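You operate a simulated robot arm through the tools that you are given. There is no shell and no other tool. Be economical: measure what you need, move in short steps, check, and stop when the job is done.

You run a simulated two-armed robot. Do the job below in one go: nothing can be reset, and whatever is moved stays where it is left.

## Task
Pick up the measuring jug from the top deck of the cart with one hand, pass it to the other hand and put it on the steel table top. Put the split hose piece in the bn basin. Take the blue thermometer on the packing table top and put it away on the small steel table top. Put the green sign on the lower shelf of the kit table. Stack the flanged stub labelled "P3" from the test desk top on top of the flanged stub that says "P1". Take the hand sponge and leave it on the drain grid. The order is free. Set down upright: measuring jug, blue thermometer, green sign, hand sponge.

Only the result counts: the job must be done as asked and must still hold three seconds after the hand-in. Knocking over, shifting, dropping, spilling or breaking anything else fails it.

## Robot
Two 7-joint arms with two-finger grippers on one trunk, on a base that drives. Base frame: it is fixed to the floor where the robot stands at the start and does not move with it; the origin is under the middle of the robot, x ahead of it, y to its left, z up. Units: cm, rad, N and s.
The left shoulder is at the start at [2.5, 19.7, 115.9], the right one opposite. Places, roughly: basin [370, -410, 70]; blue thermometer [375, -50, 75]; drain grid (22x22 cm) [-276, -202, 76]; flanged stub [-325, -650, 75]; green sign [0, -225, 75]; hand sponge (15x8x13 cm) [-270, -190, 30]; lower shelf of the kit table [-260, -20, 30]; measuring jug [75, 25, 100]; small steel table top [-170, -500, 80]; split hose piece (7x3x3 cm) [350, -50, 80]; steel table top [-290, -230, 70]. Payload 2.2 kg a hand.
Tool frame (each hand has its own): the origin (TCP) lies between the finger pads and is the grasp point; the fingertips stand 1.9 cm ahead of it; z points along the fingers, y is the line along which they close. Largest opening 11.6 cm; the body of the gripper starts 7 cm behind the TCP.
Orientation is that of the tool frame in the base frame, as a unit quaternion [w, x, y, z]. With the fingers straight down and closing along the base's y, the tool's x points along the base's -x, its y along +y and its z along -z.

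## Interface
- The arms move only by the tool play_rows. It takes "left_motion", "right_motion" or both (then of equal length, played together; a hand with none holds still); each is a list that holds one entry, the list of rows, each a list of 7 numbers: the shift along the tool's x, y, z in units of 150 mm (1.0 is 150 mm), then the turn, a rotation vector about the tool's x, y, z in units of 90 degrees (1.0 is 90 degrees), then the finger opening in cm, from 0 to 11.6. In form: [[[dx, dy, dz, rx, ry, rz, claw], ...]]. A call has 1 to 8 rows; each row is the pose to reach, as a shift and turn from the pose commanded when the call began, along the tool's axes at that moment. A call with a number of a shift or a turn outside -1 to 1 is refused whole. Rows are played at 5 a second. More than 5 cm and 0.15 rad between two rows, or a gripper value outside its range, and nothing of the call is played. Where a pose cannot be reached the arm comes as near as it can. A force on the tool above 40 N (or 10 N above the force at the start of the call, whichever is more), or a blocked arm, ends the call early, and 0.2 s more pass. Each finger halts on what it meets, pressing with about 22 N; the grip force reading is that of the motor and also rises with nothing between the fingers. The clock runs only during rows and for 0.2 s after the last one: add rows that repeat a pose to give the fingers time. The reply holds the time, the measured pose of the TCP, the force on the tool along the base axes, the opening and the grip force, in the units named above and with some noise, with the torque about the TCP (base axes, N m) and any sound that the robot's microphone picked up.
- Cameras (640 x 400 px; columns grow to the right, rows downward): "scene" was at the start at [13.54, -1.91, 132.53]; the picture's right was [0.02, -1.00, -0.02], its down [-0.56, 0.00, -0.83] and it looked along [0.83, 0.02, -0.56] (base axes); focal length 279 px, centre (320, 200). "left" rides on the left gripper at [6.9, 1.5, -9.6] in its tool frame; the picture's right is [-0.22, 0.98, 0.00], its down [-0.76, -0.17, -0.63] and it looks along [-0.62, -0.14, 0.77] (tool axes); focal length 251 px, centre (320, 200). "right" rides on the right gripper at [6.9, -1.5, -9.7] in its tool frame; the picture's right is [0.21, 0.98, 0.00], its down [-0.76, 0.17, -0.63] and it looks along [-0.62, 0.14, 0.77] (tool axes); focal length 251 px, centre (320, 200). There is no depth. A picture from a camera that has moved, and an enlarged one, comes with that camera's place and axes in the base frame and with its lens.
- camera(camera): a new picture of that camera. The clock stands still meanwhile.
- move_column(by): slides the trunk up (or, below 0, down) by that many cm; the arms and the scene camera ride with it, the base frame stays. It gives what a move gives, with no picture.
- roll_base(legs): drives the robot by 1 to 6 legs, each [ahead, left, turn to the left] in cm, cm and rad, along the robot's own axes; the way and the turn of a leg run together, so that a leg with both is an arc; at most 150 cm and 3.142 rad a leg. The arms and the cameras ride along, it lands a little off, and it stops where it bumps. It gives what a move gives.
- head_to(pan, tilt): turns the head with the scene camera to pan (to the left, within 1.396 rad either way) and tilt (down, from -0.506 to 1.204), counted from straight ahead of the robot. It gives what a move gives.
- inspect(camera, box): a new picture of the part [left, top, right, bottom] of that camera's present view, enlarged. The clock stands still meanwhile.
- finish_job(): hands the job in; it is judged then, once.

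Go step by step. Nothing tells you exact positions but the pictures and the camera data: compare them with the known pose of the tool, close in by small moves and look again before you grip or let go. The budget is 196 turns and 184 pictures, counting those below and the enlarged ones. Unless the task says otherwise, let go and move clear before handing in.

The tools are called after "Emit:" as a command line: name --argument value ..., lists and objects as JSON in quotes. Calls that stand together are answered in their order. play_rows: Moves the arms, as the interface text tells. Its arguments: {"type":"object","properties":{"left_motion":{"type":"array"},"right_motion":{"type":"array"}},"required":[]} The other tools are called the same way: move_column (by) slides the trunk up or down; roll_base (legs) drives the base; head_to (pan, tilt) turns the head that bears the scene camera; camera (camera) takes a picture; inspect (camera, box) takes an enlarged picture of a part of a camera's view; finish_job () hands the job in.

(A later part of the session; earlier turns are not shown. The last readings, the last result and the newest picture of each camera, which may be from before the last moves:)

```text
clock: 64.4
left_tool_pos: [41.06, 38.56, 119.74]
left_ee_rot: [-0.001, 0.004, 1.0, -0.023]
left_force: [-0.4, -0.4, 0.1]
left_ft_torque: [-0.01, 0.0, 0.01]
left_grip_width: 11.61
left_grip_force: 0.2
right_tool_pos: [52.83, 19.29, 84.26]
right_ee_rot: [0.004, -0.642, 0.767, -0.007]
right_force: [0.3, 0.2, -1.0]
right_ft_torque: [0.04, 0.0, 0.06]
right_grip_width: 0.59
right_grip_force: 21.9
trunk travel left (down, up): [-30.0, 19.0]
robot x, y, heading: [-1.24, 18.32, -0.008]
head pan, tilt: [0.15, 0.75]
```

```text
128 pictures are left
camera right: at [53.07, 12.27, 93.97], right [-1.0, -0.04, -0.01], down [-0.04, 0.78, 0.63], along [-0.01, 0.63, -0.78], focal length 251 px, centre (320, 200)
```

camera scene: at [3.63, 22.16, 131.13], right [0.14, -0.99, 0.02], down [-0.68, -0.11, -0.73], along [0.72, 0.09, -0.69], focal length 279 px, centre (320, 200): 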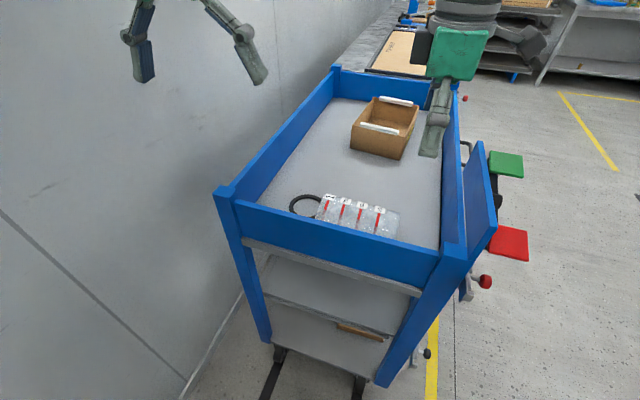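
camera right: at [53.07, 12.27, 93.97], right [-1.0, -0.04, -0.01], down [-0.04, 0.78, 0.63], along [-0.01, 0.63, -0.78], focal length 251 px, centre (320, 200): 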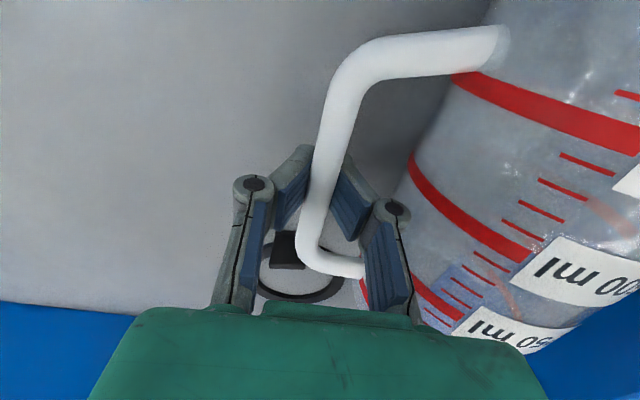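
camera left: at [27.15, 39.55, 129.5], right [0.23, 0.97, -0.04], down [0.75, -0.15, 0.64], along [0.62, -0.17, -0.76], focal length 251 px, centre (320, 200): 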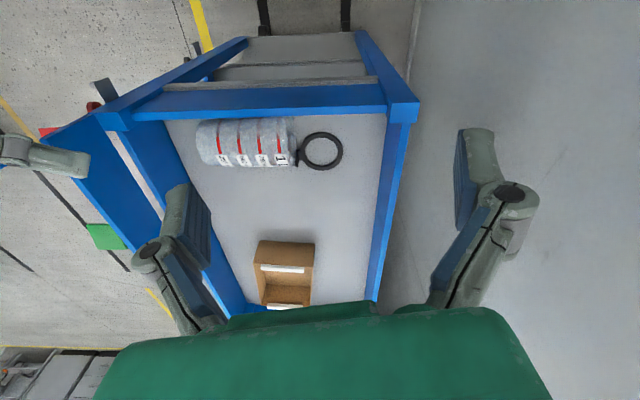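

The bar drops whenever I release, but this pinch is good enough to drag. I pull the jug 3.5 cm away from the rail, then release and rise to grip the body properly.

Emit:
play_rows --right_motion '[[[-0.01, -0.06, 0, 0, 0, 0, 0], [-0.02, -0.12, 0, 0, 0, 0, 0], [-0.03, -0.18, 0, 0, 0, 0, 0], [-0.04, -0.23, 0, 0, 0, 0, 0], [-0.04, -0.23, 0, 0, 0, 0, 3.4], [-0.04, -0.23, 0, 0, 0, 0, 3.4], [-0.04, -0.23, -0.3, 0, 0, 0, 3.4], [-0.04, -0.23, -0.6, 0, 0, 0, 3.4]]]'

Emit:
play_rows --right_motion '[[[0, 0, -0.3, 0, 0, 0, 6], [0, 0.2, -0.4, 0, 0, 0, 11.6], [0, 0.4, -0.4, 0, 0, 0, 11.6], [0, 0.4, -0.4, 0, 0, 0, 11.6]]]'

Emit:
camera --camera "right"

```text
clock: 66.2
left_tool_pos: [40.87, 38.65, 119.89]
left_ee_rot: [0.0, 0.004, 1.0, -0.024]
left_force: [-0.4, -0.1, -0.7]
left_ft_torque: [-0.01, -0.01, 0.01]
left_grip_width: 11.59
left_grip_force: 0.1
right_tool_pos: [56.2, 19.25, 93.44]
right_ee_rot: [0.004, -0.642, 0.766, -0.007]
right_force: [0.3, -1.0, 0.5]
right_ft_torque: [0.03, 0.03, -0.01]
right_grip_width: 3.4
right_grip_force: 0.2
trunk travel left (down, up): [-30.0, 19.0]
robot x, y, heading: [-1.08, 18.19, -0.004]
head pan, tilt: [0.15, 0.75]
```

```text
clock: 67.2
left_tool_pos: [41.07, 38.66, 119.87]
left_ee_rot: [0.001, 0.004, 1.0, -0.024]
left_force: [0.0, 0.4, 0.4]
left_ft_torque: [0.02, -0.03, 0.0]
left_grip_width: 11.61
left_grip_force: 0.0
right_tool_pos: [50.43, 20.44, 99.34]
right_ee_rot: [0.004, -0.639, 0.769, -0.006]
right_force: [0.1, -0.3, 0.3]
right_ft_torque: [0.02, -0.01, -0.05]
right_grip_width: 11.58
right_grip_force: 0.0
trunk travel left (down, up): [-30.0, 19.0]
robot x, y, heading: [-1.29, 18.58, -0.01]
head pan, tilt: [0.15, 0.75]
```

```text
127 pictures are left
camera right: at [50.57, 13.37, 108.95], right [-1.0, -0.03, -0.01], down [-0.03, 0.78, 0.63], along [-0.01, 0.63, -0.78], focal length 251 px, centre (320, 200)
```

right: 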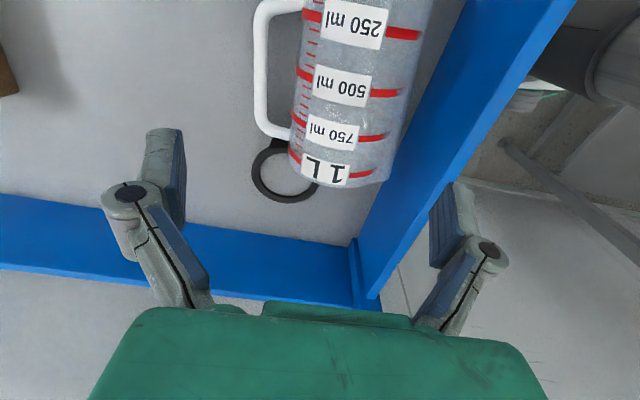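

The jug is slightly off the rail now. I go down with the near finger in the gap, easing the jug forward, at its lower half.

Emit:
play_rows --right_motion '[[[0.11, -0.01, 0.2, 0, 0, 0, 11.6], [0.228, -0.013, 0.4, 0, 0, 0, 11.6], [0.228, -0.013, 0.62, 0, 0, 0, 11.6], [0.228, -0.013, 0.63, 0, 0, 0, 11.6]]]'

Emit:
camera --camera "right"

```text
clock: 68.2
left_tool_pos: [40.95, 38.76, 119.8]
left_ee_rot: [0.0, 0.003, 1.0, -0.023]
left_force: [0.0, -0.3, 0.8]
left_ft_torque: [-0.03, -0.02, 0.01]
left_grip_width: 11.58
left_grip_force: 0.1
right_tool_pos: [49.88, 16.96, 89.96]
right_ee_rot: [0.004, -0.641, 0.768, -0.008]
right_force: [0.0, -0.3, 0.8]
right_ft_torque: [0.02, -0.02, 0.02]
right_grip_width: 11.59
right_grip_force: 0.0
trunk travel left (down, up): [-30.0, 19.0]
robot x, y, heading: [-0.97, 18.61, -0.007]
head pan, tilt: [0.15, 0.75]
```

```text
126 pictures are left
camera right: at [50.09, 10.03, 99.53], right [-1.0, -0.04, -0.02], down [-0.04, 0.78, 0.63], along [-0.01, 0.63, -0.78], focal length 251 px, centre (320, 200)
```

right: 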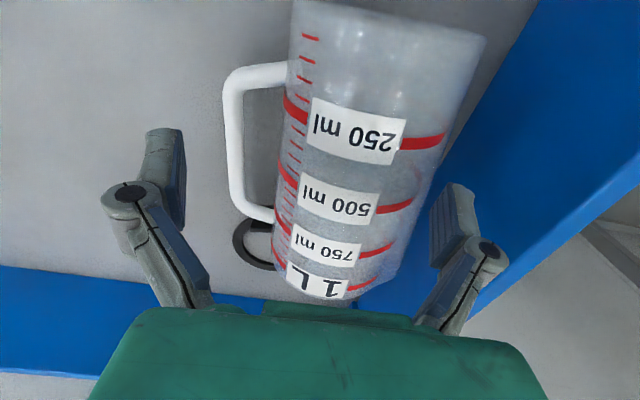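

I work the finger down behind the jug in small steps.

Emit:
play_rows --right_motion '[[[-0.004, -0.02, 0.0, 0, 0, 0, 11.6], [-0.005, -0.027, 0.07, 0, 0, 0, 11.6], [-0.005, -0.027, 0.14, 0, 0, 0, 11.6], [-0.005, -0.027, 0.21, 0, 0, 0, 11.6], [-0.005, -0.027, 0.28, 0, 0, 0, 11.6], [-0.005, -0.027, 0.34, 0, 0, 0, 11.6], [-0.005, -0.027, 0.34, 0, 0, 0, 11.6]]]'

Emit:
camera --camera "right"

```text
clock: 69.8
left_tool_pos: [41.1, 38.63, 119.9]
left_ee_rot: [0.001, 0.004, 1.0, -0.024]
left_force: [0.1, 0.1, 0.2]
left_ft_torque: [0.03, 0.01, 0.04]
left_grip_width: 11.57
left_grip_force: 0.1
right_tool_pos: [50.28, 16.7, 84.9]
right_ee_rot: [0.004, -0.641, 0.767, -0.008]
right_force: [-0.6, -0.3, 0.5]
right_ft_torque: [0.03, 0.03, 0.03]
right_grip_width: 11.6
right_grip_force: 0.1
trunk travel left (down, up): [-30.0, 19.0]
robot x, y, heading: [-0.75, 18.48, -0.008]
head pan, tilt: [0.15, 0.75]
```

```text
125 pictures are left
camera right: at [50.55, 9.8, 94.39], right [-1.0, -0.04, -0.01], down [-0.04, 0.78, 0.63], along [-0.01, 0.63, -0.78], focal length 251 px, centre (320, 200)
```

right: 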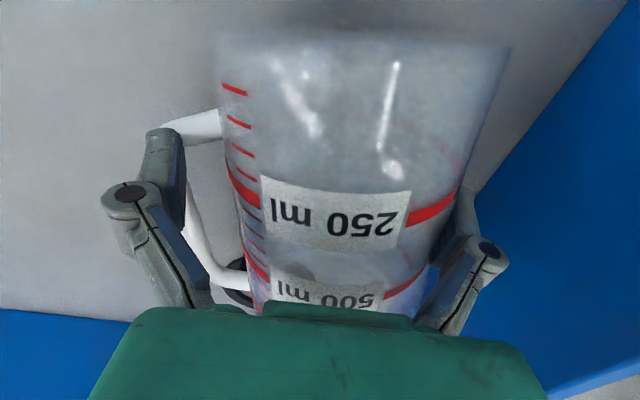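

The jug body is between the fingers. I close.

Emit:
play_rows --right_motion '[[[0, 0, 0, 0, 0, 0, 9.5], [0, 0, 0, 0, 0, 0, 8], [0, 0, 0, 0, 0, 0, 6.5], [0, 0, 0, 0, 0, 0, 6.5], [0, 0, 0, 0, 0, 0, 6.5]]]'

Emit:
camera --camera "right"

```text
clock: 71.0
left_tool_pos: [40.98, 38.66, 119.92]
left_ee_rot: [0.001, 0.004, 1.0, -0.024]
left_force: [0.6, 0.0, -0.6]
left_ft_torque: [0.0, 0.01, 0.02]
left_grip_width: 11.61
left_grip_force: 0.0
right_tool_pos: [50.31, 16.78, 84.92]
right_ee_rot: [0.004, -0.64, 0.768, -0.008]
right_force: [0.7, -0.1, 4.2]
right_ft_torque: [-0.03, 0.0, 0.18]
right_grip_width: 9.9
right_grip_force: 22.2
trunk travel left (down, up): [-30.0, 19.0]
robot x, y, heading: [-1.13, 18.73, -0.011]
head pan, tilt: [0.15, 0.75]
```

```text
124 pictures are left
camera right: at [50.54, 9.82, 94.46], right [-1.0, -0.04, -0.02], down [-0.04, 0.78, 0.63], along [-0.01, 0.63, -0.78], focal length 251 px, centre (320, 200)
```

right: 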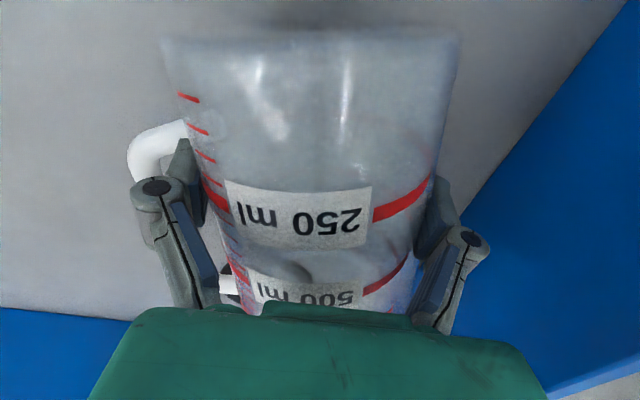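

The grip is firm at 9.9 cm. I lift slowly.

Emit:
play_rows --right_motion '[[[0, 0, -0.05, 0, 0, 0, 6.5], [0, 0, -0.12, 0, 0, 0, 6.5], [0, 0, -0.24, 0, 0, 0, 6.5], [0, 0, -0.38, 0, 0, 0, 6.5], [0, 0, -0.54, 0, 0, 0, 6.5], [0, 0, -0.7, 0, 0, 0, 6.5], [0, 0, -0.85, 0, 0, 0, 6.5], [0, 0, -1.0, 0, 0, 0, 6.5]]]'

Emit:
camera --camera "right"

Emit:
camera --camera "scene"

```text
clock: 72.8
left_tool_pos: [41.04, 38.66, 119.8]
left_ee_rot: [0.001, 0.004, 1.0, -0.024]
left_force: [-0.7, -0.2, 0.1]
left_ft_torque: [0.02, -0.02, 0.0]
left_grip_width: 11.58
left_grip_force: 0.1
right_tool_pos: [50.1, 16.91, 99.76]
right_ee_rot: [0.004, -0.642, 0.767, -0.007]
right_force: [-0.4, -0.2, -1.3]
right_ft_torque: [-0.01, 0.02, 0.01]
right_grip_width: 9.23
right_grip_force: 22.3
trunk travel left (down, up): [-30.0, 19.0]
robot x, y, heading: [-0.86, 18.51, -0.012]
head pan, tilt: [0.15, 0.75]
```

```text
123 pictures are left
camera right: at [50.27, 9.92, 109.42], right [-1.0, -0.04, -0.01], down [-0.04, 0.78, 0.63], along [-0.01, 0.63, -0.78], focal length 251 px, centre (320, 200)
```

right: 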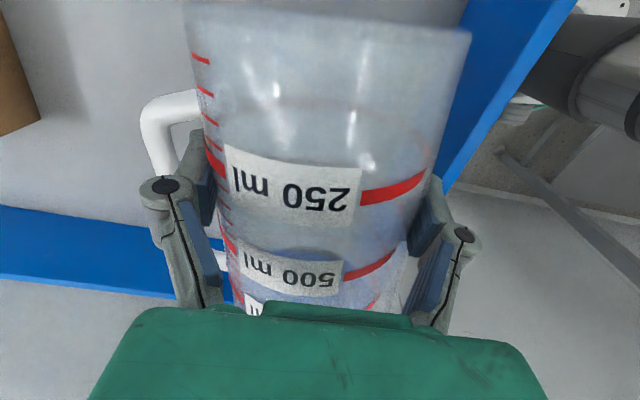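

```text
122 pictures are left
camera scene: at [11.7, 19.79, 131.17], right [0.14, -0.99, 0.0], down [-0.68, -0.1, -0.73], along [0.72, 0.1, -0.68], focal length 279 px, centre (320, 200)
```

scene: 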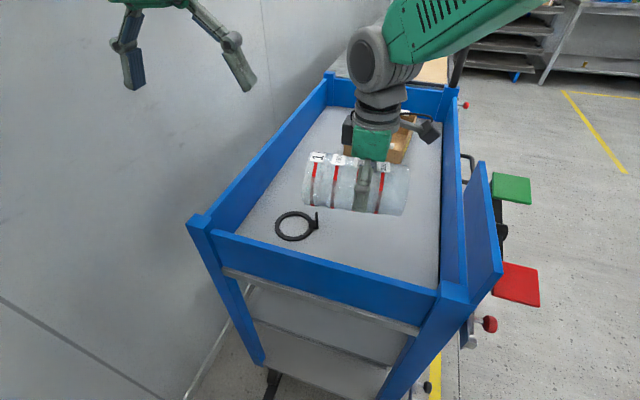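

The jug is lifted cleanly. I now raise it a little and turn it upright by rotating the right hand's fingers to point left.

Emit:
play_rows --right_motion '[[[0, 0, -0.08, 0, -0.09, 0, 6.5], [0, 0, -0.16, 0, -0.18, 0, 6.5], [0, 0, -0.24, 0, -0.27, 0, 6.5], [0, 0, -0.32, 0, -0.36, 0, 6.5], [0, 0, -0.4, 0, -0.45, 0, 6.5], [0, 0, -0.45, 0, -0.54, 0, 6.5], [0, 0, -0.45, 0, -0.63, 0, 6.5], [0, 0, -0.45, 0, -0.72, 0, 6.5]]]'

Emit:
camera --camera "scene"

```text
clock: 74.6
left_tool_pos: [40.95, 38.26, 119.87]
left_ee_rot: [0.0, 0.004, 1.0, -0.022]
left_force: [-1.1, 0.1, 0.4]
left_ft_torque: [0.0, 0.05, 0.02]
left_grip_width: 11.6
left_grip_force: 0.1
right_tool_pos: [50.18, 16.53, 106.88]
right_ee_rot: [0.417, -0.543, 0.645, 0.339]
right_force: [-0.1, -0.5, -0.7]
right_ft_torque: [-0.05, 0.03, 0.01]
right_grip_width: 9.2
right_grip_force: 22.5
trunk travel left (down, up): [-30.0, 19.0]
robot x, y, heading: [-1.18, 18.22, -0.007]
head pan, tilt: [0.15, 0.75]
```

```text
121 pictures are left
camera scene: at [11.84, 19.35, 131.16], right [0.14, -0.99, 0.0], down [-0.68, -0.09, -0.73], along [0.72, 0.1, -0.69], focal length 279 px, centre (320, 200)
```

scene: 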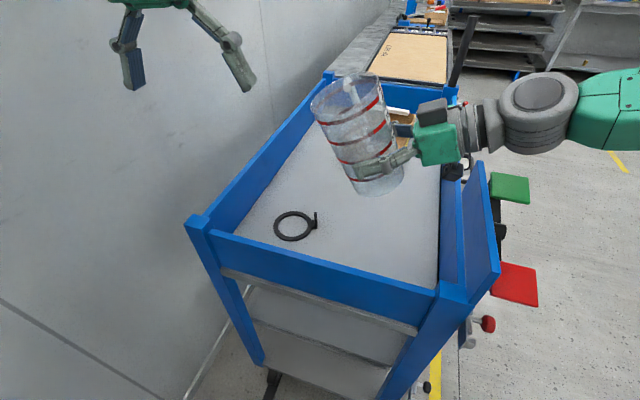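

That works well. I finish turning it upright.

Emit:
play_rows --right_motion '[[[0, 0, 0, 0, -0.09, 0, 6.5], [0, 0, 0, 0, -0.18, 0, 6.5], [0, 0, 0, 0, -0.27, 0, 6.5], [0, 0, 0, 0, -0.27, 0, 6.5]]]'

Emit:
camera --camera "scene"

Emit:
camera --camera "left"

```text
clock: 75.6
left_tool_pos: [41.14, 38.53, 119.75]
left_ee_rot: [0.0, 0.003, 1.0, -0.023]
left_force: [0.3, 0.1, 0.2]
left_ft_torque: [0.02, 0.0, 0.02]
left_grip_width: 11.61
left_grip_force: 0.1
right_tool_pos: [49.99, 16.85, 106.7]
right_ee_rot: [0.542, -0.461, 0.543, 0.445]
right_force: [0.4, -0.8, -1.3]
right_ft_torque: [0.0, 0.02, 0.01]
right_grip_width: 9.17
right_grip_force: 22.2
trunk travel left (down, up): [-30.0, 19.0]
robot x, y, heading: [-0.85, 18.42, -0.013]
head pan, tilt: [0.15, 0.75]
```

```text
120 pictures are left
camera scene: at [11.75, 19.5, 131.17], right [0.14, -0.99, 0.0], down [-0.68, -0.09, -0.73], along [0.72, 0.1, -0.68], focal length 279 px, centre (320, 200)
```

scene: 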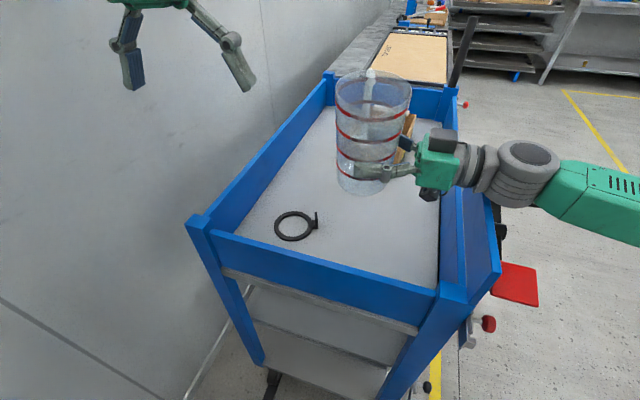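

```text
119 pictures are left
camera left: at [34.22, 40.44, 129.32], right [0.22, 0.97, -0.04], down [0.75, -0.14, 0.64], along [0.62, -0.18, -0.77], focal length 251 px, centre (320, 200)
```

left: 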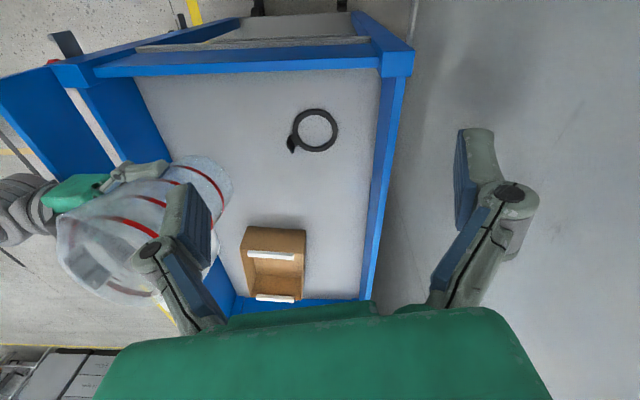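

The jug is upright with its handle forward. I bring the left hand over the rim (about z 116).

Emit:
play_rows --left_motion '[[[0, 0, -0.27, 0, 0, 0, 11.6], [-0.12, -0.25, -0.27, 0, 0, 0, 11.6], [-0.24, -0.5, -0.27, 0, 0, 0, 11.6], [-0.36, -0.75, -0.27, 0, 0, 0, 11.6], [-0.48, -1.0, -0.27, 0, 0, 0, 11.6]]]'

Emit:
play_rows --left_motion '[[[-0.06, -0.22, 0, 0, 0, 0, 11.6], [-0.12, -0.43, 0, 0, 0, 0, 11.6], [-0.12, -0.43, 0, 0, 0, 0, 11.6]]]'

Emit:
camera --camera "left"

```text
clock: 76.8
left_tool_pos: [48.23, 23.77, 125.02]
left_ee_rot: [0.005, 0.003, 1.0, -0.023]
left_force: [-0.5, 1.0, -0.3]
left_ft_torque: [-0.03, 0.03, 0.01]
left_grip_width: 11.6
left_grip_force: 0.1
right_tool_pos: [50.11, 17.05, 106.68]
right_ee_rot: [0.542, -0.46, 0.545, 0.445]
right_force: [0.2, -0.4, -1.6]
right_ft_torque: [-0.03, -0.01, 0.05]
right_grip_width: 9.14
right_grip_force: 21.9
trunk travel left (down, up): [-30.0, 19.0]
robot x, y, heading: [-1.24, 18.54, -0.007]
head pan, tilt: [0.15, 0.75]
```

```text
clock: 77.6
left_tool_pos: [49.55, 17.14, 125.56]
left_ee_rot: [0.005, 0.004, 1.0, -0.022]
left_force: [0.2, -0.2, -0.6]
left_ft_torque: [0.0, -0.01, 0.01]
left_grip_width: 11.61
left_grip_force: 0.1
right_tool_pos: [49.93, 16.83, 106.74]
right_ee_rot: [0.542, -0.461, 0.543, 0.446]
right_force: [0.1, 0.0, -1.2]
right_ft_torque: [-0.04, 0.01, -0.03]
right_grip_width: 9.16
right_grip_force: 21.8
trunk travel left (down, up): [-30.0, 19.0]
robot x, y, heading: [-0.83, 18.79, -0.012]
head pan, tilt: [0.15, 0.75]
```

```text
118 pictures are left
camera left: at [42.68, 19.04, 134.99], right [0.22, 0.97, -0.04], down [0.75, -0.14, 0.65], along [0.63, -0.18, -0.76], focal length 251 px, centre (320, 200)
```

left: 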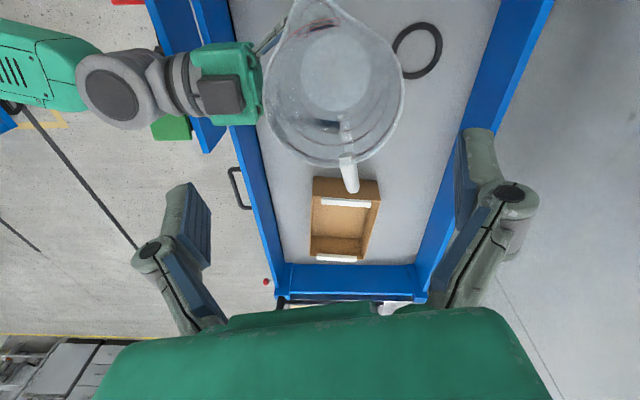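

I correct about 0.9 cm sideways and lower to just above the rim.

Emit:
play_rows --left_motion '[[[0.03, 0.06, 0.0, 0, 0, 0, 11.6], [0.03, 0.06, 0.2, 0, 0, 0, 11.6], [0.03, 0.06, 0.4, 0, 0, 0, 11.6], [0.03, 0.06, 0.4, 0, 0, 0, 11.6]]]'

Emit:
camera --camera "left"

```text
clock: 78.6
left_tool_pos: [49.26, 18.09, 119.38]
left_ee_rot: [0.007, 0.005, 1.0, -0.024]
left_force: [0.2, -0.7, 0.3]
left_ft_torque: [-0.01, -0.06, -0.03]
left_grip_width: 11.6
left_grip_force: 0.1
right_tool_pos: [49.98, 17.0, 106.71]
right_ee_rot: [0.541, -0.462, 0.544, 0.445]
right_force: [-0.1, 0.5, -1.1]
right_ft_torque: [0.0, 0.0, -0.03]
right_grip_width: 9.14
right_grip_force: 22.1
trunk travel left (down, up): [-30.0, 19.0]
robot x, y, heading: [-0.9, 18.15, -0.009]
head pan, tilt: [0.15, 0.75]
```

```text
117 pictures are left
camera left: at [42.39, 20.04, 128.77], right [0.22, 0.97, -0.04], down [0.75, -0.14, 0.65], along [0.63, -0.18, -0.76], focal length 251 px, centre (320, 200)
```

left: 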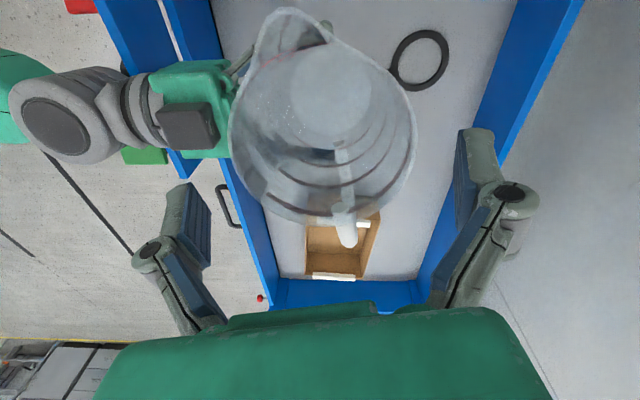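

Centred. I lower over the rim.

Emit:
play_rows --left_motion '[[[0.01, 0.004, 0.15, 0, 0, 0, 11.6], [0.02, 0.004, 0.3, 0, 0, 0, 11.6], [0.02, 0.004, 0.4, 0, 0, 0, 11.6], [0.02, 0.004, 0.48, 0, 0, 0, 11.6], [0.02, 0.004, 0.48, 0, 0, 0, 11.6]]]'

Emit:
camera --camera "left"

Emit:
inspect --camera "scene" --box '[260, 20, 500, 220]'

```text
clock: 79.8
left_tool_pos: [49.24, 17.59, 112.28]
left_ee_rot: [0.008, 0.003, 1.0, -0.022]
left_force: [6.3, 11.8, 23.1]
left_ft_torque: [0.48, 0.32, -0.29]
left_grip_width: 11.77
left_grip_force: 0.1
right_tool_pos: [49.89, 16.55, 106.41]
right_ee_rot: [0.54, -0.462, 0.544, 0.446]
right_force: [-6.9, -11.6, -23.1]
right_ft_torque: [-0.03, -0.82, 0.4]
right_grip_width: 9.12
right_grip_force: 22.1
trunk travel left (down, up): [-30.0, 19.0]
robot x, y, heading: [-1.0, 18.45, -0.009]
head pan, tilt: [0.15, 0.75]
```

```text
116 pictures are left
camera left: at [42.36, 19.52, 121.66], right [0.22, 0.97, -0.04], down [0.75, -0.14, 0.65], along [0.63, -0.17, -0.76], focal length 251 px, centre (320, 200)
```

left: 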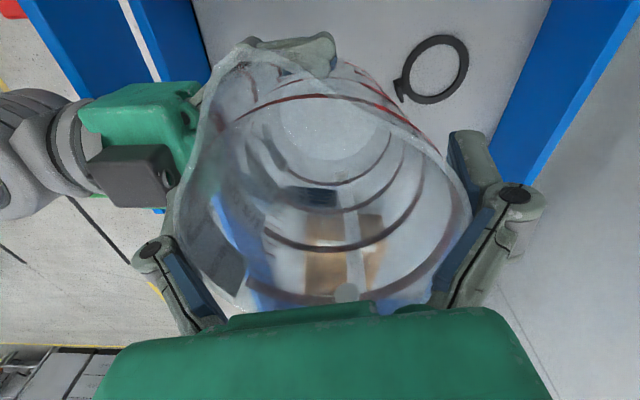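

```text
2.00 times, centred on (380, 120) of scene
camera zoom: at [11.81, 19.48, 131.17], right [0.14, -0.99, 0.0], down [-0.68, -0.09, -0.73], along [0.72, 0.1, -0.68], focal length 558 px, centre (200, 360)
```

zoom: 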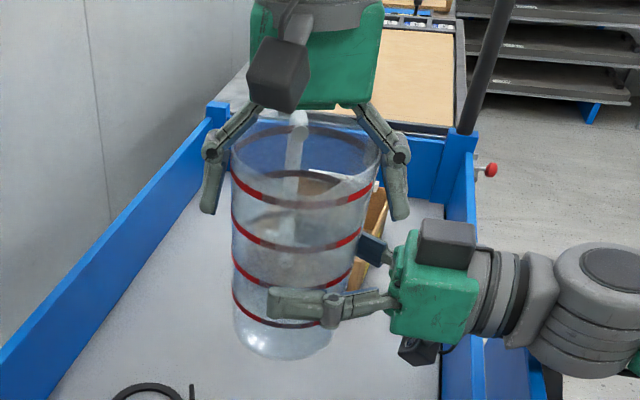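

The palm touches the handle top. I ease up slightly and close the left hand.

Emit:
play_rows --left_motion '[[[0, 0, -0.05, 0, 0, 0, 11.6], [0, 0, -0.06, 0, 0, 0, 10], [0, 0, -0.06, 0, 0, 0, 8], [0, 0, -0.06, 0, 0, 0, 7], [0, 0, -0.06, 0, 0, 0, 7]]]'

Emit:
camera --camera "left"

```text
clock: 81.0
left_tool_pos: [49.2, 17.44, 112.73]
left_ee_rot: [0.005, 0.005, 1.0, -0.021]
left_force: [13.4, -1.4, -18.8]
left_ft_torque: [0.19, -0.17, 0.01]
left_grip_width: 11.52
left_grip_force: 21.9
right_tool_pos: [49.96, 16.81, 106.9]
right_ee_rot: [0.542, -0.462, 0.542, 0.446]
right_force: [-12.1, 0.9, 17.5]
right_ft_torque: [-0.17, -0.43, 0.06]
right_grip_width: 9.07
right_grip_force: 21.9
trunk travel left (down, up): [-30.0, 19.0]
robot x, y, heading: [-0.88, 18.52, -0.007]
head pan, tilt: [0.15, 0.75]
```

```text
114 pictures are left
camera left: at [42.24, 19.43, 122.28], right [0.22, 0.97, -0.04], down [0.75, -0.14, 0.65], along [0.62, -0.17, -0.76], focal length 251 px, centre (320, 200)
```

left: 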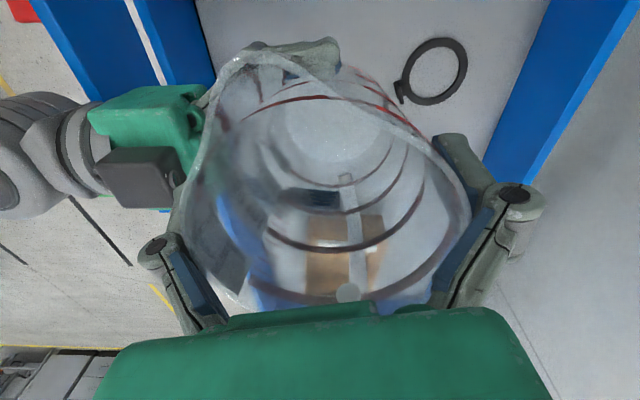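

The left hand grips the upper body firmly. I open the right hand and withdraw it to the right.

Emit:
play_rows --right_motion '[[[0, 0, 0, 0, 0, 0, 9.8], [0, 0, 0, 0, 0, 0, 11.6], [0, 0, 0, 0, 0, 0, 11.6], [0, 0, -0.2, 0, 0, 0, 11.6], [0, 0, -0.45, 0, 0, 0, 11.6], [0, 0, -0.7, 0, 0, 0, 11.6], [0, 0, -0.95, 0, 0, 0, 11.6]]]'

Emit:
camera --camera "scene"

Emit:
camera --camera "left"

```text
clock: 82.2
left_tool_pos: [48.84, 17.66, 113.25]
left_ee_rot: [0.007, 0.003, 1.0, -0.024]
left_force: [0.0, -0.4, -0.6]
left_ft_torque: [0.01, 0.01, 0.02]
left_grip_width: 11.53
left_grip_force: 21.7
right_tool_pos: [48.36, 11.39, 107.0]
right_ee_rot: [0.542, -0.466, 0.539, 0.445]
right_force: [-0.3, -0.6, -0.6]
right_ft_torque: [-0.03, 0.01, -0.01]
right_grip_width: 11.59
right_grip_force: 0.0
trunk travel left (down, up): [-30.0, 19.0]
robot x, y, heading: [-1.11, 18.6, -0.008]
head pan, tilt: [0.15, 0.75]
stopped in row 6 (right hand): the force on the tool passed its limit at 138 N (the readings are from after the stop); the commanded pose is now the measured one
```

```text
113 pictures are left
camera scene: at [11.92, 19.73, 131.16], right [0.14, -0.99, 0.0], down [-0.68, -0.1, -0.73], along [0.72, 0.1, -0.69], focal length 279 px, centre (320, 200)
```

scene: 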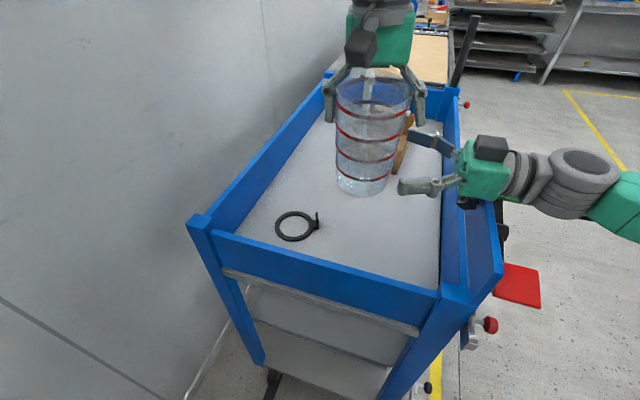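

```text
112 pictures are left
camera left: at [41.82, 19.73, 122.64], right [0.22, 0.97, -0.04], down [0.75, -0.14, 0.65], along [0.63, -0.18, -0.76], focal length 251 px, centre (320, 200)
```

left: 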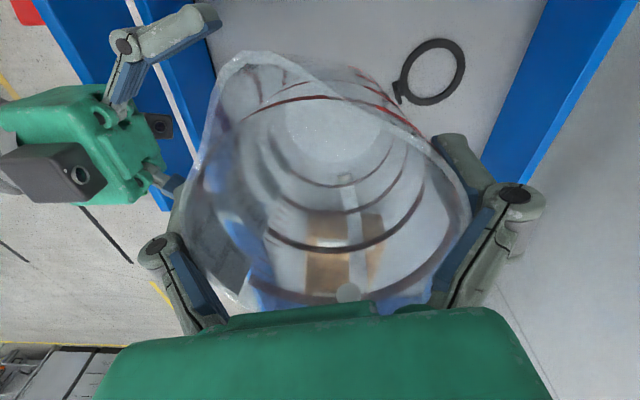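

The left hand still holds the jug. I continue withdrawing the right hand slowly.

Emit:
play_rows --right_motion '[[[0, 0, -0.08, 0, 0, 0, 11.6], [0, 0, -0.16, 0, 0, 0, 11.6], [0, 0, -0.26, 0, 0, 0, 11.6], [0, 0, -0.38, 0, 0, 0, 11.6], [0, 0, -0.5, 0, 0, 0, 11.6]]]'

Emit:
camera --camera "scene"

```text
clock: 82.7
left_tool_pos: [48.17, 18.25, 113.33]
left_ee_rot: [0.009, 0.002, 1.0, -0.024]
left_force: [-0.8, -0.9, -0.5]
left_ft_torque: [0.07, -0.07, 0.03]
left_grip_width: 11.52
left_grip_force: 22.2
right_tool_pos: [47.33, 11.4, 107.49]
right_ee_rot: [0.54, -0.473, 0.532, 0.449]
right_force: [20.9, 31.7, -5.2]
right_ft_torque: [2.81, -1.55, 2.96]
right_grip_width: 11.63
right_grip_force: 0.0
trunk travel left (down, up): [-30.0, 19.0]
robot x, y, heading: [-0.66, 17.94, -0.003]
head pan, tilt: [0.15, 0.75]
stopped in row 2 (right hand): the force on the tool passed its limit at 45 N (the readings are from after the stop); the commanded pose is now the measured one
```

```text
111 pictures are left
camera scene: at [11.79, 20.58, 131.16], right [0.15, -0.99, 0.01], down [-0.68, -0.1, -0.73], along [0.72, 0.1, -0.69], focal length 279 px, centre (320, 200)
```

scene: 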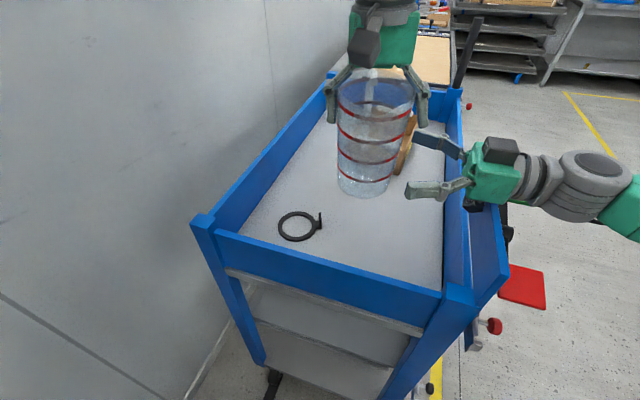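

The camera box under the right gripper catches the cart side. I raise the right hand first, then withdraw.

Emit:
play_rows --right_motion '[[[-0.02, 0, 0.05, 0, 0, 0, 11.6], [-0.15, 0, 0.05, 0, 0, 0, 11.6], [-0.3, 0, 0.05, 0, 0, 0, 11.6], [-0.3, 0, 0.05, 0, 0, 0, 11.6]]]'

Emit:
camera --camera "scene"

```text
clock: 83.7
left_tool_pos: [48.46, 17.92, 113.34]
left_ee_rot: [0.009, 0.003, 1.0, -0.024]
left_force: [-0.2, 0.3, -0.9]
left_ft_torque: [0.01, 0.04, 0.01]
left_grip_width: 11.53
left_grip_force: 21.4
right_tool_pos: [47.61, 11.42, 111.7]
right_ee_rot: [0.542, -0.468, 0.535, 0.449]
right_force: [0.3, 0.1, -0.1]
right_ft_torque: [-0.02, 0.02, -0.02]
right_grip_width: 11.61
right_grip_force: 0.1
trunk travel left (down, up): [-30.0, 19.0]
robot x, y, heading: [-0.91, 18.36, -0.009]
head pan, tilt: [0.15, 0.75]
```

```text
110 pictures are left
camera scene: at [11.86, 19.56, 131.16], right [0.14, -0.99, 0.0], down [-0.68, -0.1, -0.73], along [0.72, 0.11, -0.69], focal length 279 px, centre (320, 200)
```

scene: 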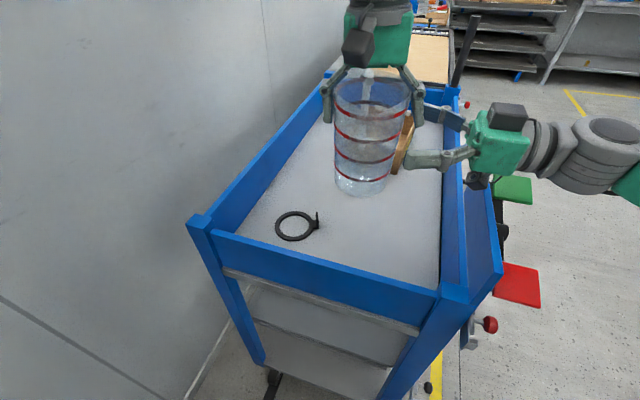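

Emit:
play_rows --right_motion '[[[0, 0, -0.12, 0, 0, 0, 11.6], [0, 0, -0.25, 0, 0, 0, 11.6], [0, 0, -0.4, 0, 0, 0, 11.6], [0, 0, -0.55, 0, 0, 0, 11.6], [0, 0, -0.7, 0, 0, 0, 11.6]]]'

Emit:
inspect --camera "scene" --box '[180, 0, 640, 300]'

```text
clock: 84.9
left_tool_pos: [48.42, 17.63, 113.37]
left_ee_rot: [0.009, 0.004, 1.0, -0.022]
left_force: [-0.2, -0.9, -1.3]
left_ft_torque: [0.03, 0.02, 0.0]
left_grip_width: 11.52
left_grip_force: 22.3
right_tool_pos: [45.77, 0.9, 111.88]
right_ee_rot: [0.542, -0.468, 0.534, 0.449]
right_force: [-0.3, -0.4, -0.4]
right_ft_torque: [0.01, -0.04, 0.0]
right_grip_width: 11.59
right_grip_force: 0.1
trunk travel left (down, up): [-30.0, 19.0]
robot x, y, heading: [-0.99, 18.37, -0.004]
head pan, tilt: [0.15, 0.75]
```

```text
1.33 times, centred on (410, 150) of scene
camera zoom: at [11.7, 19.31, 131.18], right [0.14, -0.99, 0.0], down [-0.68, -0.1, -0.73], along [0.72, 0.11, -0.68], focal length 372 px, centre (200, 267)
```

zoom: 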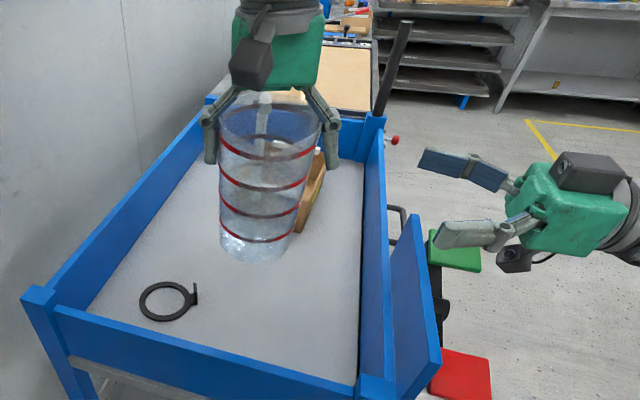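

The jug is now in the left hand. Before backing off I raise the trunk and look left and behind for obstacles.

Emit:
move_column --by 10

Emit:
head_to --pan 1.39 --tilt 0.6

Emit:
camera --camera "scene"

Emit:
head_to --pan -1.39 --tilt 0.5

Emit:
camera --camera "scene"

```text
clock: 86.2
left_tool_pos: [48.34, 17.68, 123.3]
left_ee_rot: [0.009, 0.003, 1.0, -0.024]
left_force: [1.3, -0.1, -1.6]
left_ft_torque: [-0.03, 0.02, -0.01]
left_grip_width: 11.54
left_grip_force: 21.5
right_tool_pos: [45.86, 1.0, 121.84]
right_ee_rot: [0.541, -0.468, 0.534, 0.45]
right_force: [-0.2, -0.4, 0.6]
right_ft_torque: [-0.01, -0.02, 0.0]
right_grip_width: 11.57
right_grip_force: 0.1
trunk travel left (down, up): [-40.0, 9.0]
robot x, y, heading: [-0.89, 18.29, -0.001]
head pan, tilt: [0.15, 0.75]
```

```text
clock: 87.6
left_tool_pos: [48.42, 17.68, 123.49]
left_ee_rot: [0.009, 0.001, 1.0, -0.024]
left_force: [-0.4, 0.1, -0.7]
left_ft_torque: [0.0, 0.03, 0.01]
left_grip_width: 11.54
left_grip_force: 21.9
right_tool_pos: [45.72, 1.04, 121.91]
right_ee_rot: [0.542, -0.469, 0.534, 0.449]
right_force: [0.0, -0.6, 0.2]
right_ft_torque: [-0.03, 0.01, 0.02]
right_grip_width: 11.59
right_grip_force: 0.1
trunk travel left (down, up): [-40.0, 9.0]
robot x, y, heading: [-1.28, 18.37, -0.005]
head pan, tilt: [1.389, 0.6]
```

```text
108 pictures are left
camera scene: at [11.91, 20.81, 142.17], right [0.31, -0.95, 0.0], down [-0.57, -0.18, -0.8], along [0.77, 0.25, -0.59], focal length 279 px, centre (320, 200)
```

scene: 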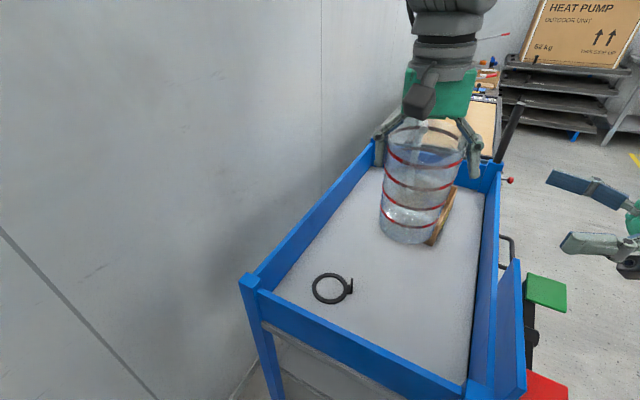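

```text
clock: 90.1
left_tool_pos: [48.34, 17.59, 123.28]
left_ee_rot: [0.009, 0.003, 1.0, -0.022]
left_force: [0.1, -0.4, -1.2]
left_ft_torque: [-0.01, 0.0, 0.01]
left_grip_width: 11.56
left_grip_force: 21.9
right_tool_pos: [45.78, 0.86, 121.82]
right_ee_rot: [0.541, -0.47, 0.533, 0.45]
right_force: [0.0, 0.5, 0.0]
right_ft_torque: [0.01, 0.02, -0.03]
right_grip_width: 11.58
right_grip_force: 0.0
trunk travel left (down, up): [-40.0, 9.0]
robot x, y, heading: [-0.87, 18.6, -0.006]
head pan, tilt: [-1.389, 0.499]
```

```text
107 pictures are left
camera scene: at [5.18, 9.16, 143.36], right [-0.98, -0.18, 0.0], down [-0.09, 0.47, -0.88], along [0.15, -0.86, -0.48], focal length 279 px, centre (320, 200)
```

scene: 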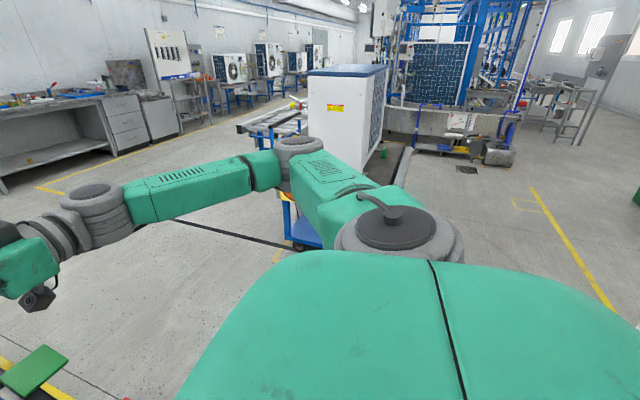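

The right side is open floor. I strafe right away from the cart, then turn right toward the steel table and look.

Emit:
head_to --pan 0 --tilt 0.35

Emit:
roll_base --legs '[[0, -35, 0], [0, -30, 0], [0, 0, -1.2], [0, 0, -1.2]]'

Emit:
camera --camera "scene"

```text
clock: 91.6
left_tool_pos: [48.42, 17.61, 123.31]
left_ee_rot: [0.009, 0.001, 1.0, -0.023]
left_force: [0.5, -0.2, -1.3]
left_ft_torque: [0.02, 0.04, 0.01]
left_grip_width: 11.53
left_grip_force: 22.1
right_tool_pos: [45.68, 1.08, 121.79]
right_ee_rot: [0.541, -0.47, 0.533, 0.45]
right_force: [0.7, -0.7, -0.1]
right_ft_torque: [-0.01, -0.02, 0.0]
right_grip_width: 11.58
right_grip_force: 0.1
trunk travel left (down, up): [-40.0, 9.0]
robot x, y, heading: [-1.18, 18.51, -0.006]
head pan, tilt: [0.0, 0.351]
```

```text
clock: 101.5
left_tool_pos: [-39.83, -77.44, 123.08]
left_ee_rot: [-0.005, 0.928, 0.371, -0.011]
left_force: [-0.5, 2.7, -2.0]
left_ft_torque: [-0.18, -0.08, -0.02]
left_grip_width: 11.59
left_grip_force: 22.0
right_tool_pos: [-49.71, -63.98, 121.07]
right_ee_rot: [0.628, 0.318, 0.626, -0.335]
right_force: [-1.6, 0.8, -1.8]
right_ft_torque: [-0.07, -0.04, 0.07]
right_grip_width: 11.59
right_grip_force: 0.0
trunk travel left (down, up): [-40.0, 9.0]
robot x, y, heading: [-1.95, -46.09, -2.372]
head pan, tilt: [0.0, 0.351]
```

```text
106 pictures are left
camera scene: at [-13.52, -53.09, 144.7], right [-0.69, 0.72, -0.02], down [0.26, 0.22, -0.94], along [-0.67, -0.66, -0.35], focal length 279 px, centre (320, 200)
```

scene: 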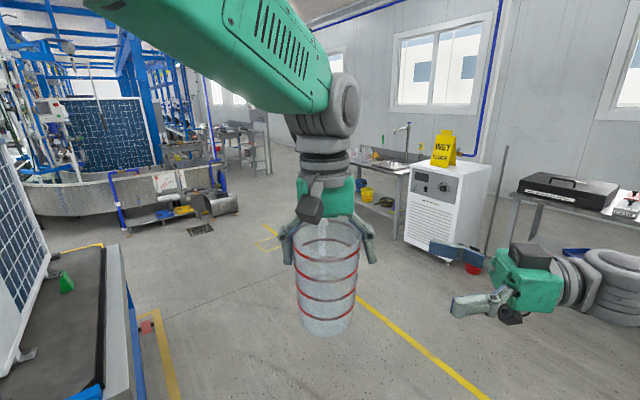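

I see the sink table ahead, the white machine to its right, the kit table at right, and the green sign on the conveyor at left. I drive toward the sink table.

Emit:
roll_base --legs '[[130, 15, 0], [40, 15, 0], [0, 0, -0.75]]'

Emit:
camera --camera "scene"

```text
clock: 112.2
left_tool_pos: [-152.13, -181.9, 123.34]
left_ee_rot: [-0.015, 1.0, 0.002, -0.011]
left_force: [-0.3, 0.6, -1.9]
left_ft_torque: [0.0, -0.02, 0.0]
left_grip_width: 11.65
left_grip_force: 21.6
right_tool_pos: [-150.12, -165.01, 121.61]
right_ee_rot: [-0.454, -0.53, -0.465, 0.544]
right_force: [-1.1, 0.2, -0.6]
right_ft_torque: [-0.04, 0.0, 0.07]
right_grip_width: 11.6
right_grip_force: 0.0
trunk travel left (down, up): [-40.0, 9.0]
robot x, y, heading: [-103.12, -184.26, -3.131]
head pan, tilt: [0.0, 0.351]
```

```text
105 pictures are left
camera scene: at [-116.56, -183.24, 144.74], right [-0.01, 1.0, -0.01], down [0.35, 0.0, -0.94], along [-0.94, -0.01, -0.35], focal length 279 px, centre (320, 200)
```

scene: 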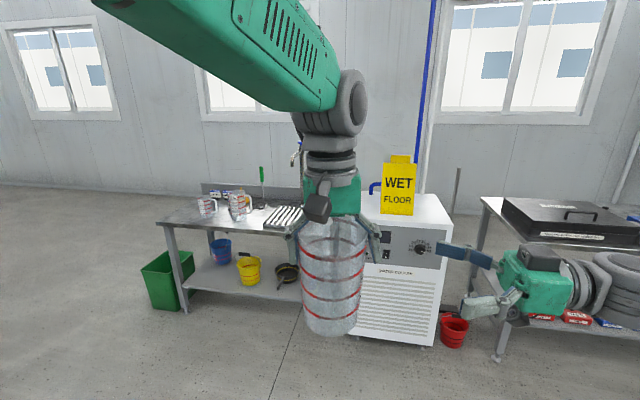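

The steel table stands ahead-left with jugs, a green brush and the drain grid on it. I drive closer and look down at it.

Emit:
roll_base --legs '[[80, 50, 0]]'

Emit:
head_to --pan 0.25 --tilt 0.55

Emit:
camera --camera "scene"

```text
clock: 117.1
left_tool_pos: [-230.12, -233.48, 123.43]
left_ee_rot: [-0.016, 1.0, 0.002, -0.01]
left_force: [0.3, -0.5, -1.8]
left_ft_torque: [0.02, -0.02, 0.02]
left_grip_width: 11.7
left_grip_force: 21.9
right_tool_pos: [-228.09, -216.78, 121.8]
right_ee_rot: [-0.454, -0.529, -0.469, 0.542]
right_force: [-0.1, 0.0, -0.6]
right_ft_torque: [0.0, 0.03, 0.01]
right_grip_width: 11.58
right_grip_force: 0.1
trunk travel left (down, up): [-40.0, 9.0]
robot x, y, heading: [-181.39, -235.1, -3.134]
head pan, tilt: [0.0, 0.351]
```

```text
clock: 117.8
left_tool_pos: [-229.89, -232.8, 123.4]
left_ee_rot: [-0.016, 1.0, 0.0, -0.012]
left_force: [-0.9, 0.9, -1.3]
left_ft_torque: [-0.04, 0.0, -0.01]
left_grip_width: 11.67
left_grip_force: 21.7
right_tool_pos: [-227.6, -216.02, 121.83]
right_ee_rot: [-0.453, -0.53, -0.467, 0.544]
right_force: [-0.4, 0.8, -0.6]
right_ft_torque: [-0.02, -0.01, 0.05]
right_grip_width: 11.63
right_grip_force: 0.1
trunk travel left (down, up): [-40.0, 9.0]
robot x, y, heading: [-181.19, -234.8, -3.13]
head pan, tilt: [0.25, 0.55]
```

```text
104 pictures are left
camera scene: at [-194.24, -233.7, 142.91], right [-0.25, 0.97, -0.02], down [0.51, 0.11, -0.85], along [-0.82, -0.23, -0.52], focal length 279 px, centre (320, 200)
```

scene: 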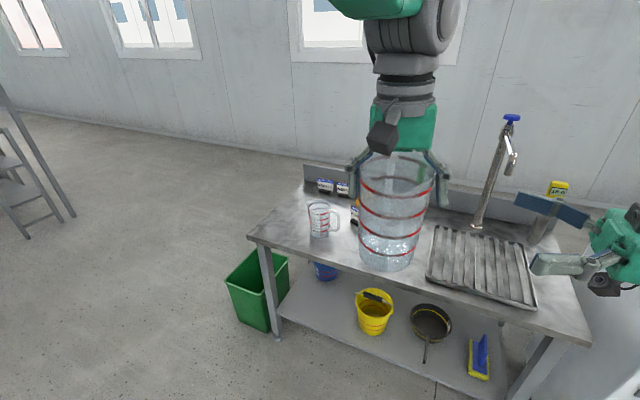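

The free spot is between the small jug and the drain grid, near [-276, -232]. I pull the right hand back, drive 36 cm closer and check.

Emit:
play_rows --right_motion '[[[0, 0.25, -0.05, 0, 0, 0, 11.6], [0, 0.5, -0.1, 0, 0, 0, 11.6], [0, 0.75, -0.15, 0, 0, 0, 11.6], [0, 0.95, -0.2, 0, 0, 0, 11.6]]]'

Emit:
roll_base --legs '[[36, 0, 0]]'

Emit:
move_column --by -15

Emit:
head_to --pan 0.1 --tilt 0.75

Emit:
camera --camera "scene"

```text
clock: 118.8
left_tool_pos: [-229.59, -234.54, 123.6]
left_ee_rot: [-0.022, 1.0, 0.002, -0.013]
left_force: [0.8, 0.6, -0.8]
left_ft_torque: [-0.02, -0.04, 0.01]
left_grip_width: 11.67
left_grip_force: 21.7
right_tool_pos: [-212.95, -216.87, 121.54]
right_ee_rot: [-0.45, -0.53, -0.472, 0.542]
right_force: [0.3, -0.1, 0.0]
right_ft_torque: [0.02, -0.03, -0.01]
right_grip_width: 11.57
right_grip_force: 0.1
trunk travel left (down, up): [-40.0, 9.0]
robot x, y, heading: [-181.08, -235.04, -3.125]
head pan, tilt: [0.25, 0.55]
```

```text
clock: 121.2
left_tool_pos: [-265.77, -234.34, 123.55]
left_ee_rot: [-0.021, 1.0, -0.001, -0.013]
left_force: [0.1, 0.4, -0.1]
left_ft_torque: [0.01, -0.07, -0.03]
left_grip_width: 11.67
left_grip_force: 22.0
right_tool_pos: [-249.13, -216.9, 121.59]
right_ee_rot: [-0.447, -0.533, -0.47, 0.544]
right_force: [-0.2, 0.1, -0.4]
right_ft_torque: [0.0, 0.0, 0.03]
right_grip_width: 11.6
right_grip_force: 0.1
trunk travel left (down, up): [-40.0, 9.0]
robot x, y, heading: [-217.24, -235.19, -3.138]
head pan, tilt: [0.25, 0.55]
```

```text
clock: 122.9
left_tool_pos: [-265.73, -233.85, 108.7]
left_ee_rot: [-0.022, 1.0, -0.001, -0.013]
left_force: [-0.3, 0.0, -1.1]
left_ft_torque: [-0.03, -0.01, 0.01]
left_grip_width: 11.72
left_grip_force: 22.2
right_tool_pos: [-249.09, -216.26, 106.63]
right_ee_rot: [-0.448, -0.531, -0.469, 0.545]
right_force: [-0.3, 1.3, -0.4]
right_ft_torque: [0.03, -0.04, 0.04]
right_grip_width: 11.6
right_grip_force: 0.1
trunk travel left (down, up): [-25.0, 24.0]
robot x, y, heading: [-217.63, -234.89, -3.14]
head pan, tilt: [0.25, 0.55]
```

```text
clock: 123.6
left_tool_pos: [-265.62, -234.93, 108.55]
left_ee_rot: [-0.025, 1.0, -0.002, -0.014]
left_force: [0.4, -0.9, -1.0]
left_ft_torque: [0.09, -0.07, 0.01]
left_grip_width: 11.7
left_grip_force: 22.2
right_tool_pos: [-248.92, -217.48, 106.86]
right_ee_rot: [-0.446, -0.533, -0.472, 0.542]
right_force: [0.1, -0.4, -0.4]
right_ft_torque: [0.01, 0.01, -0.02]
right_grip_width: 11.58
right_grip_force: 0.0
trunk travel left (down, up): [-25.0, 24.0]
robot x, y, heading: [-217.61, -235.62, -3.137]
head pan, tilt: [0.099, 0.75]
```

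```text
103 pictures are left
camera scene: at [-229.67, -236.89, 126.18], right [-0.1, 0.99, 0.01], down [0.68, 0.08, -0.73], along [-0.73, -0.07, -0.68], focal length 279 px, centre (320, 200)
```

scene: 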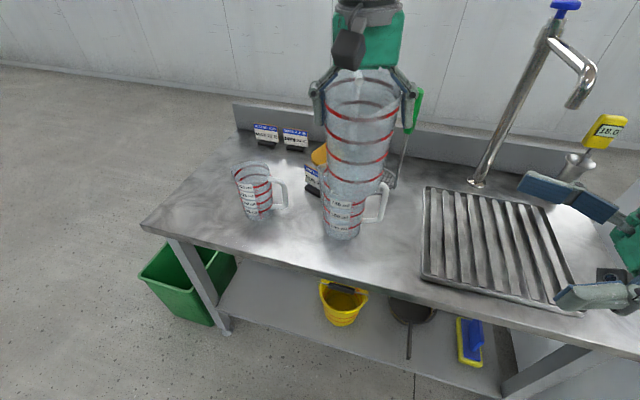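

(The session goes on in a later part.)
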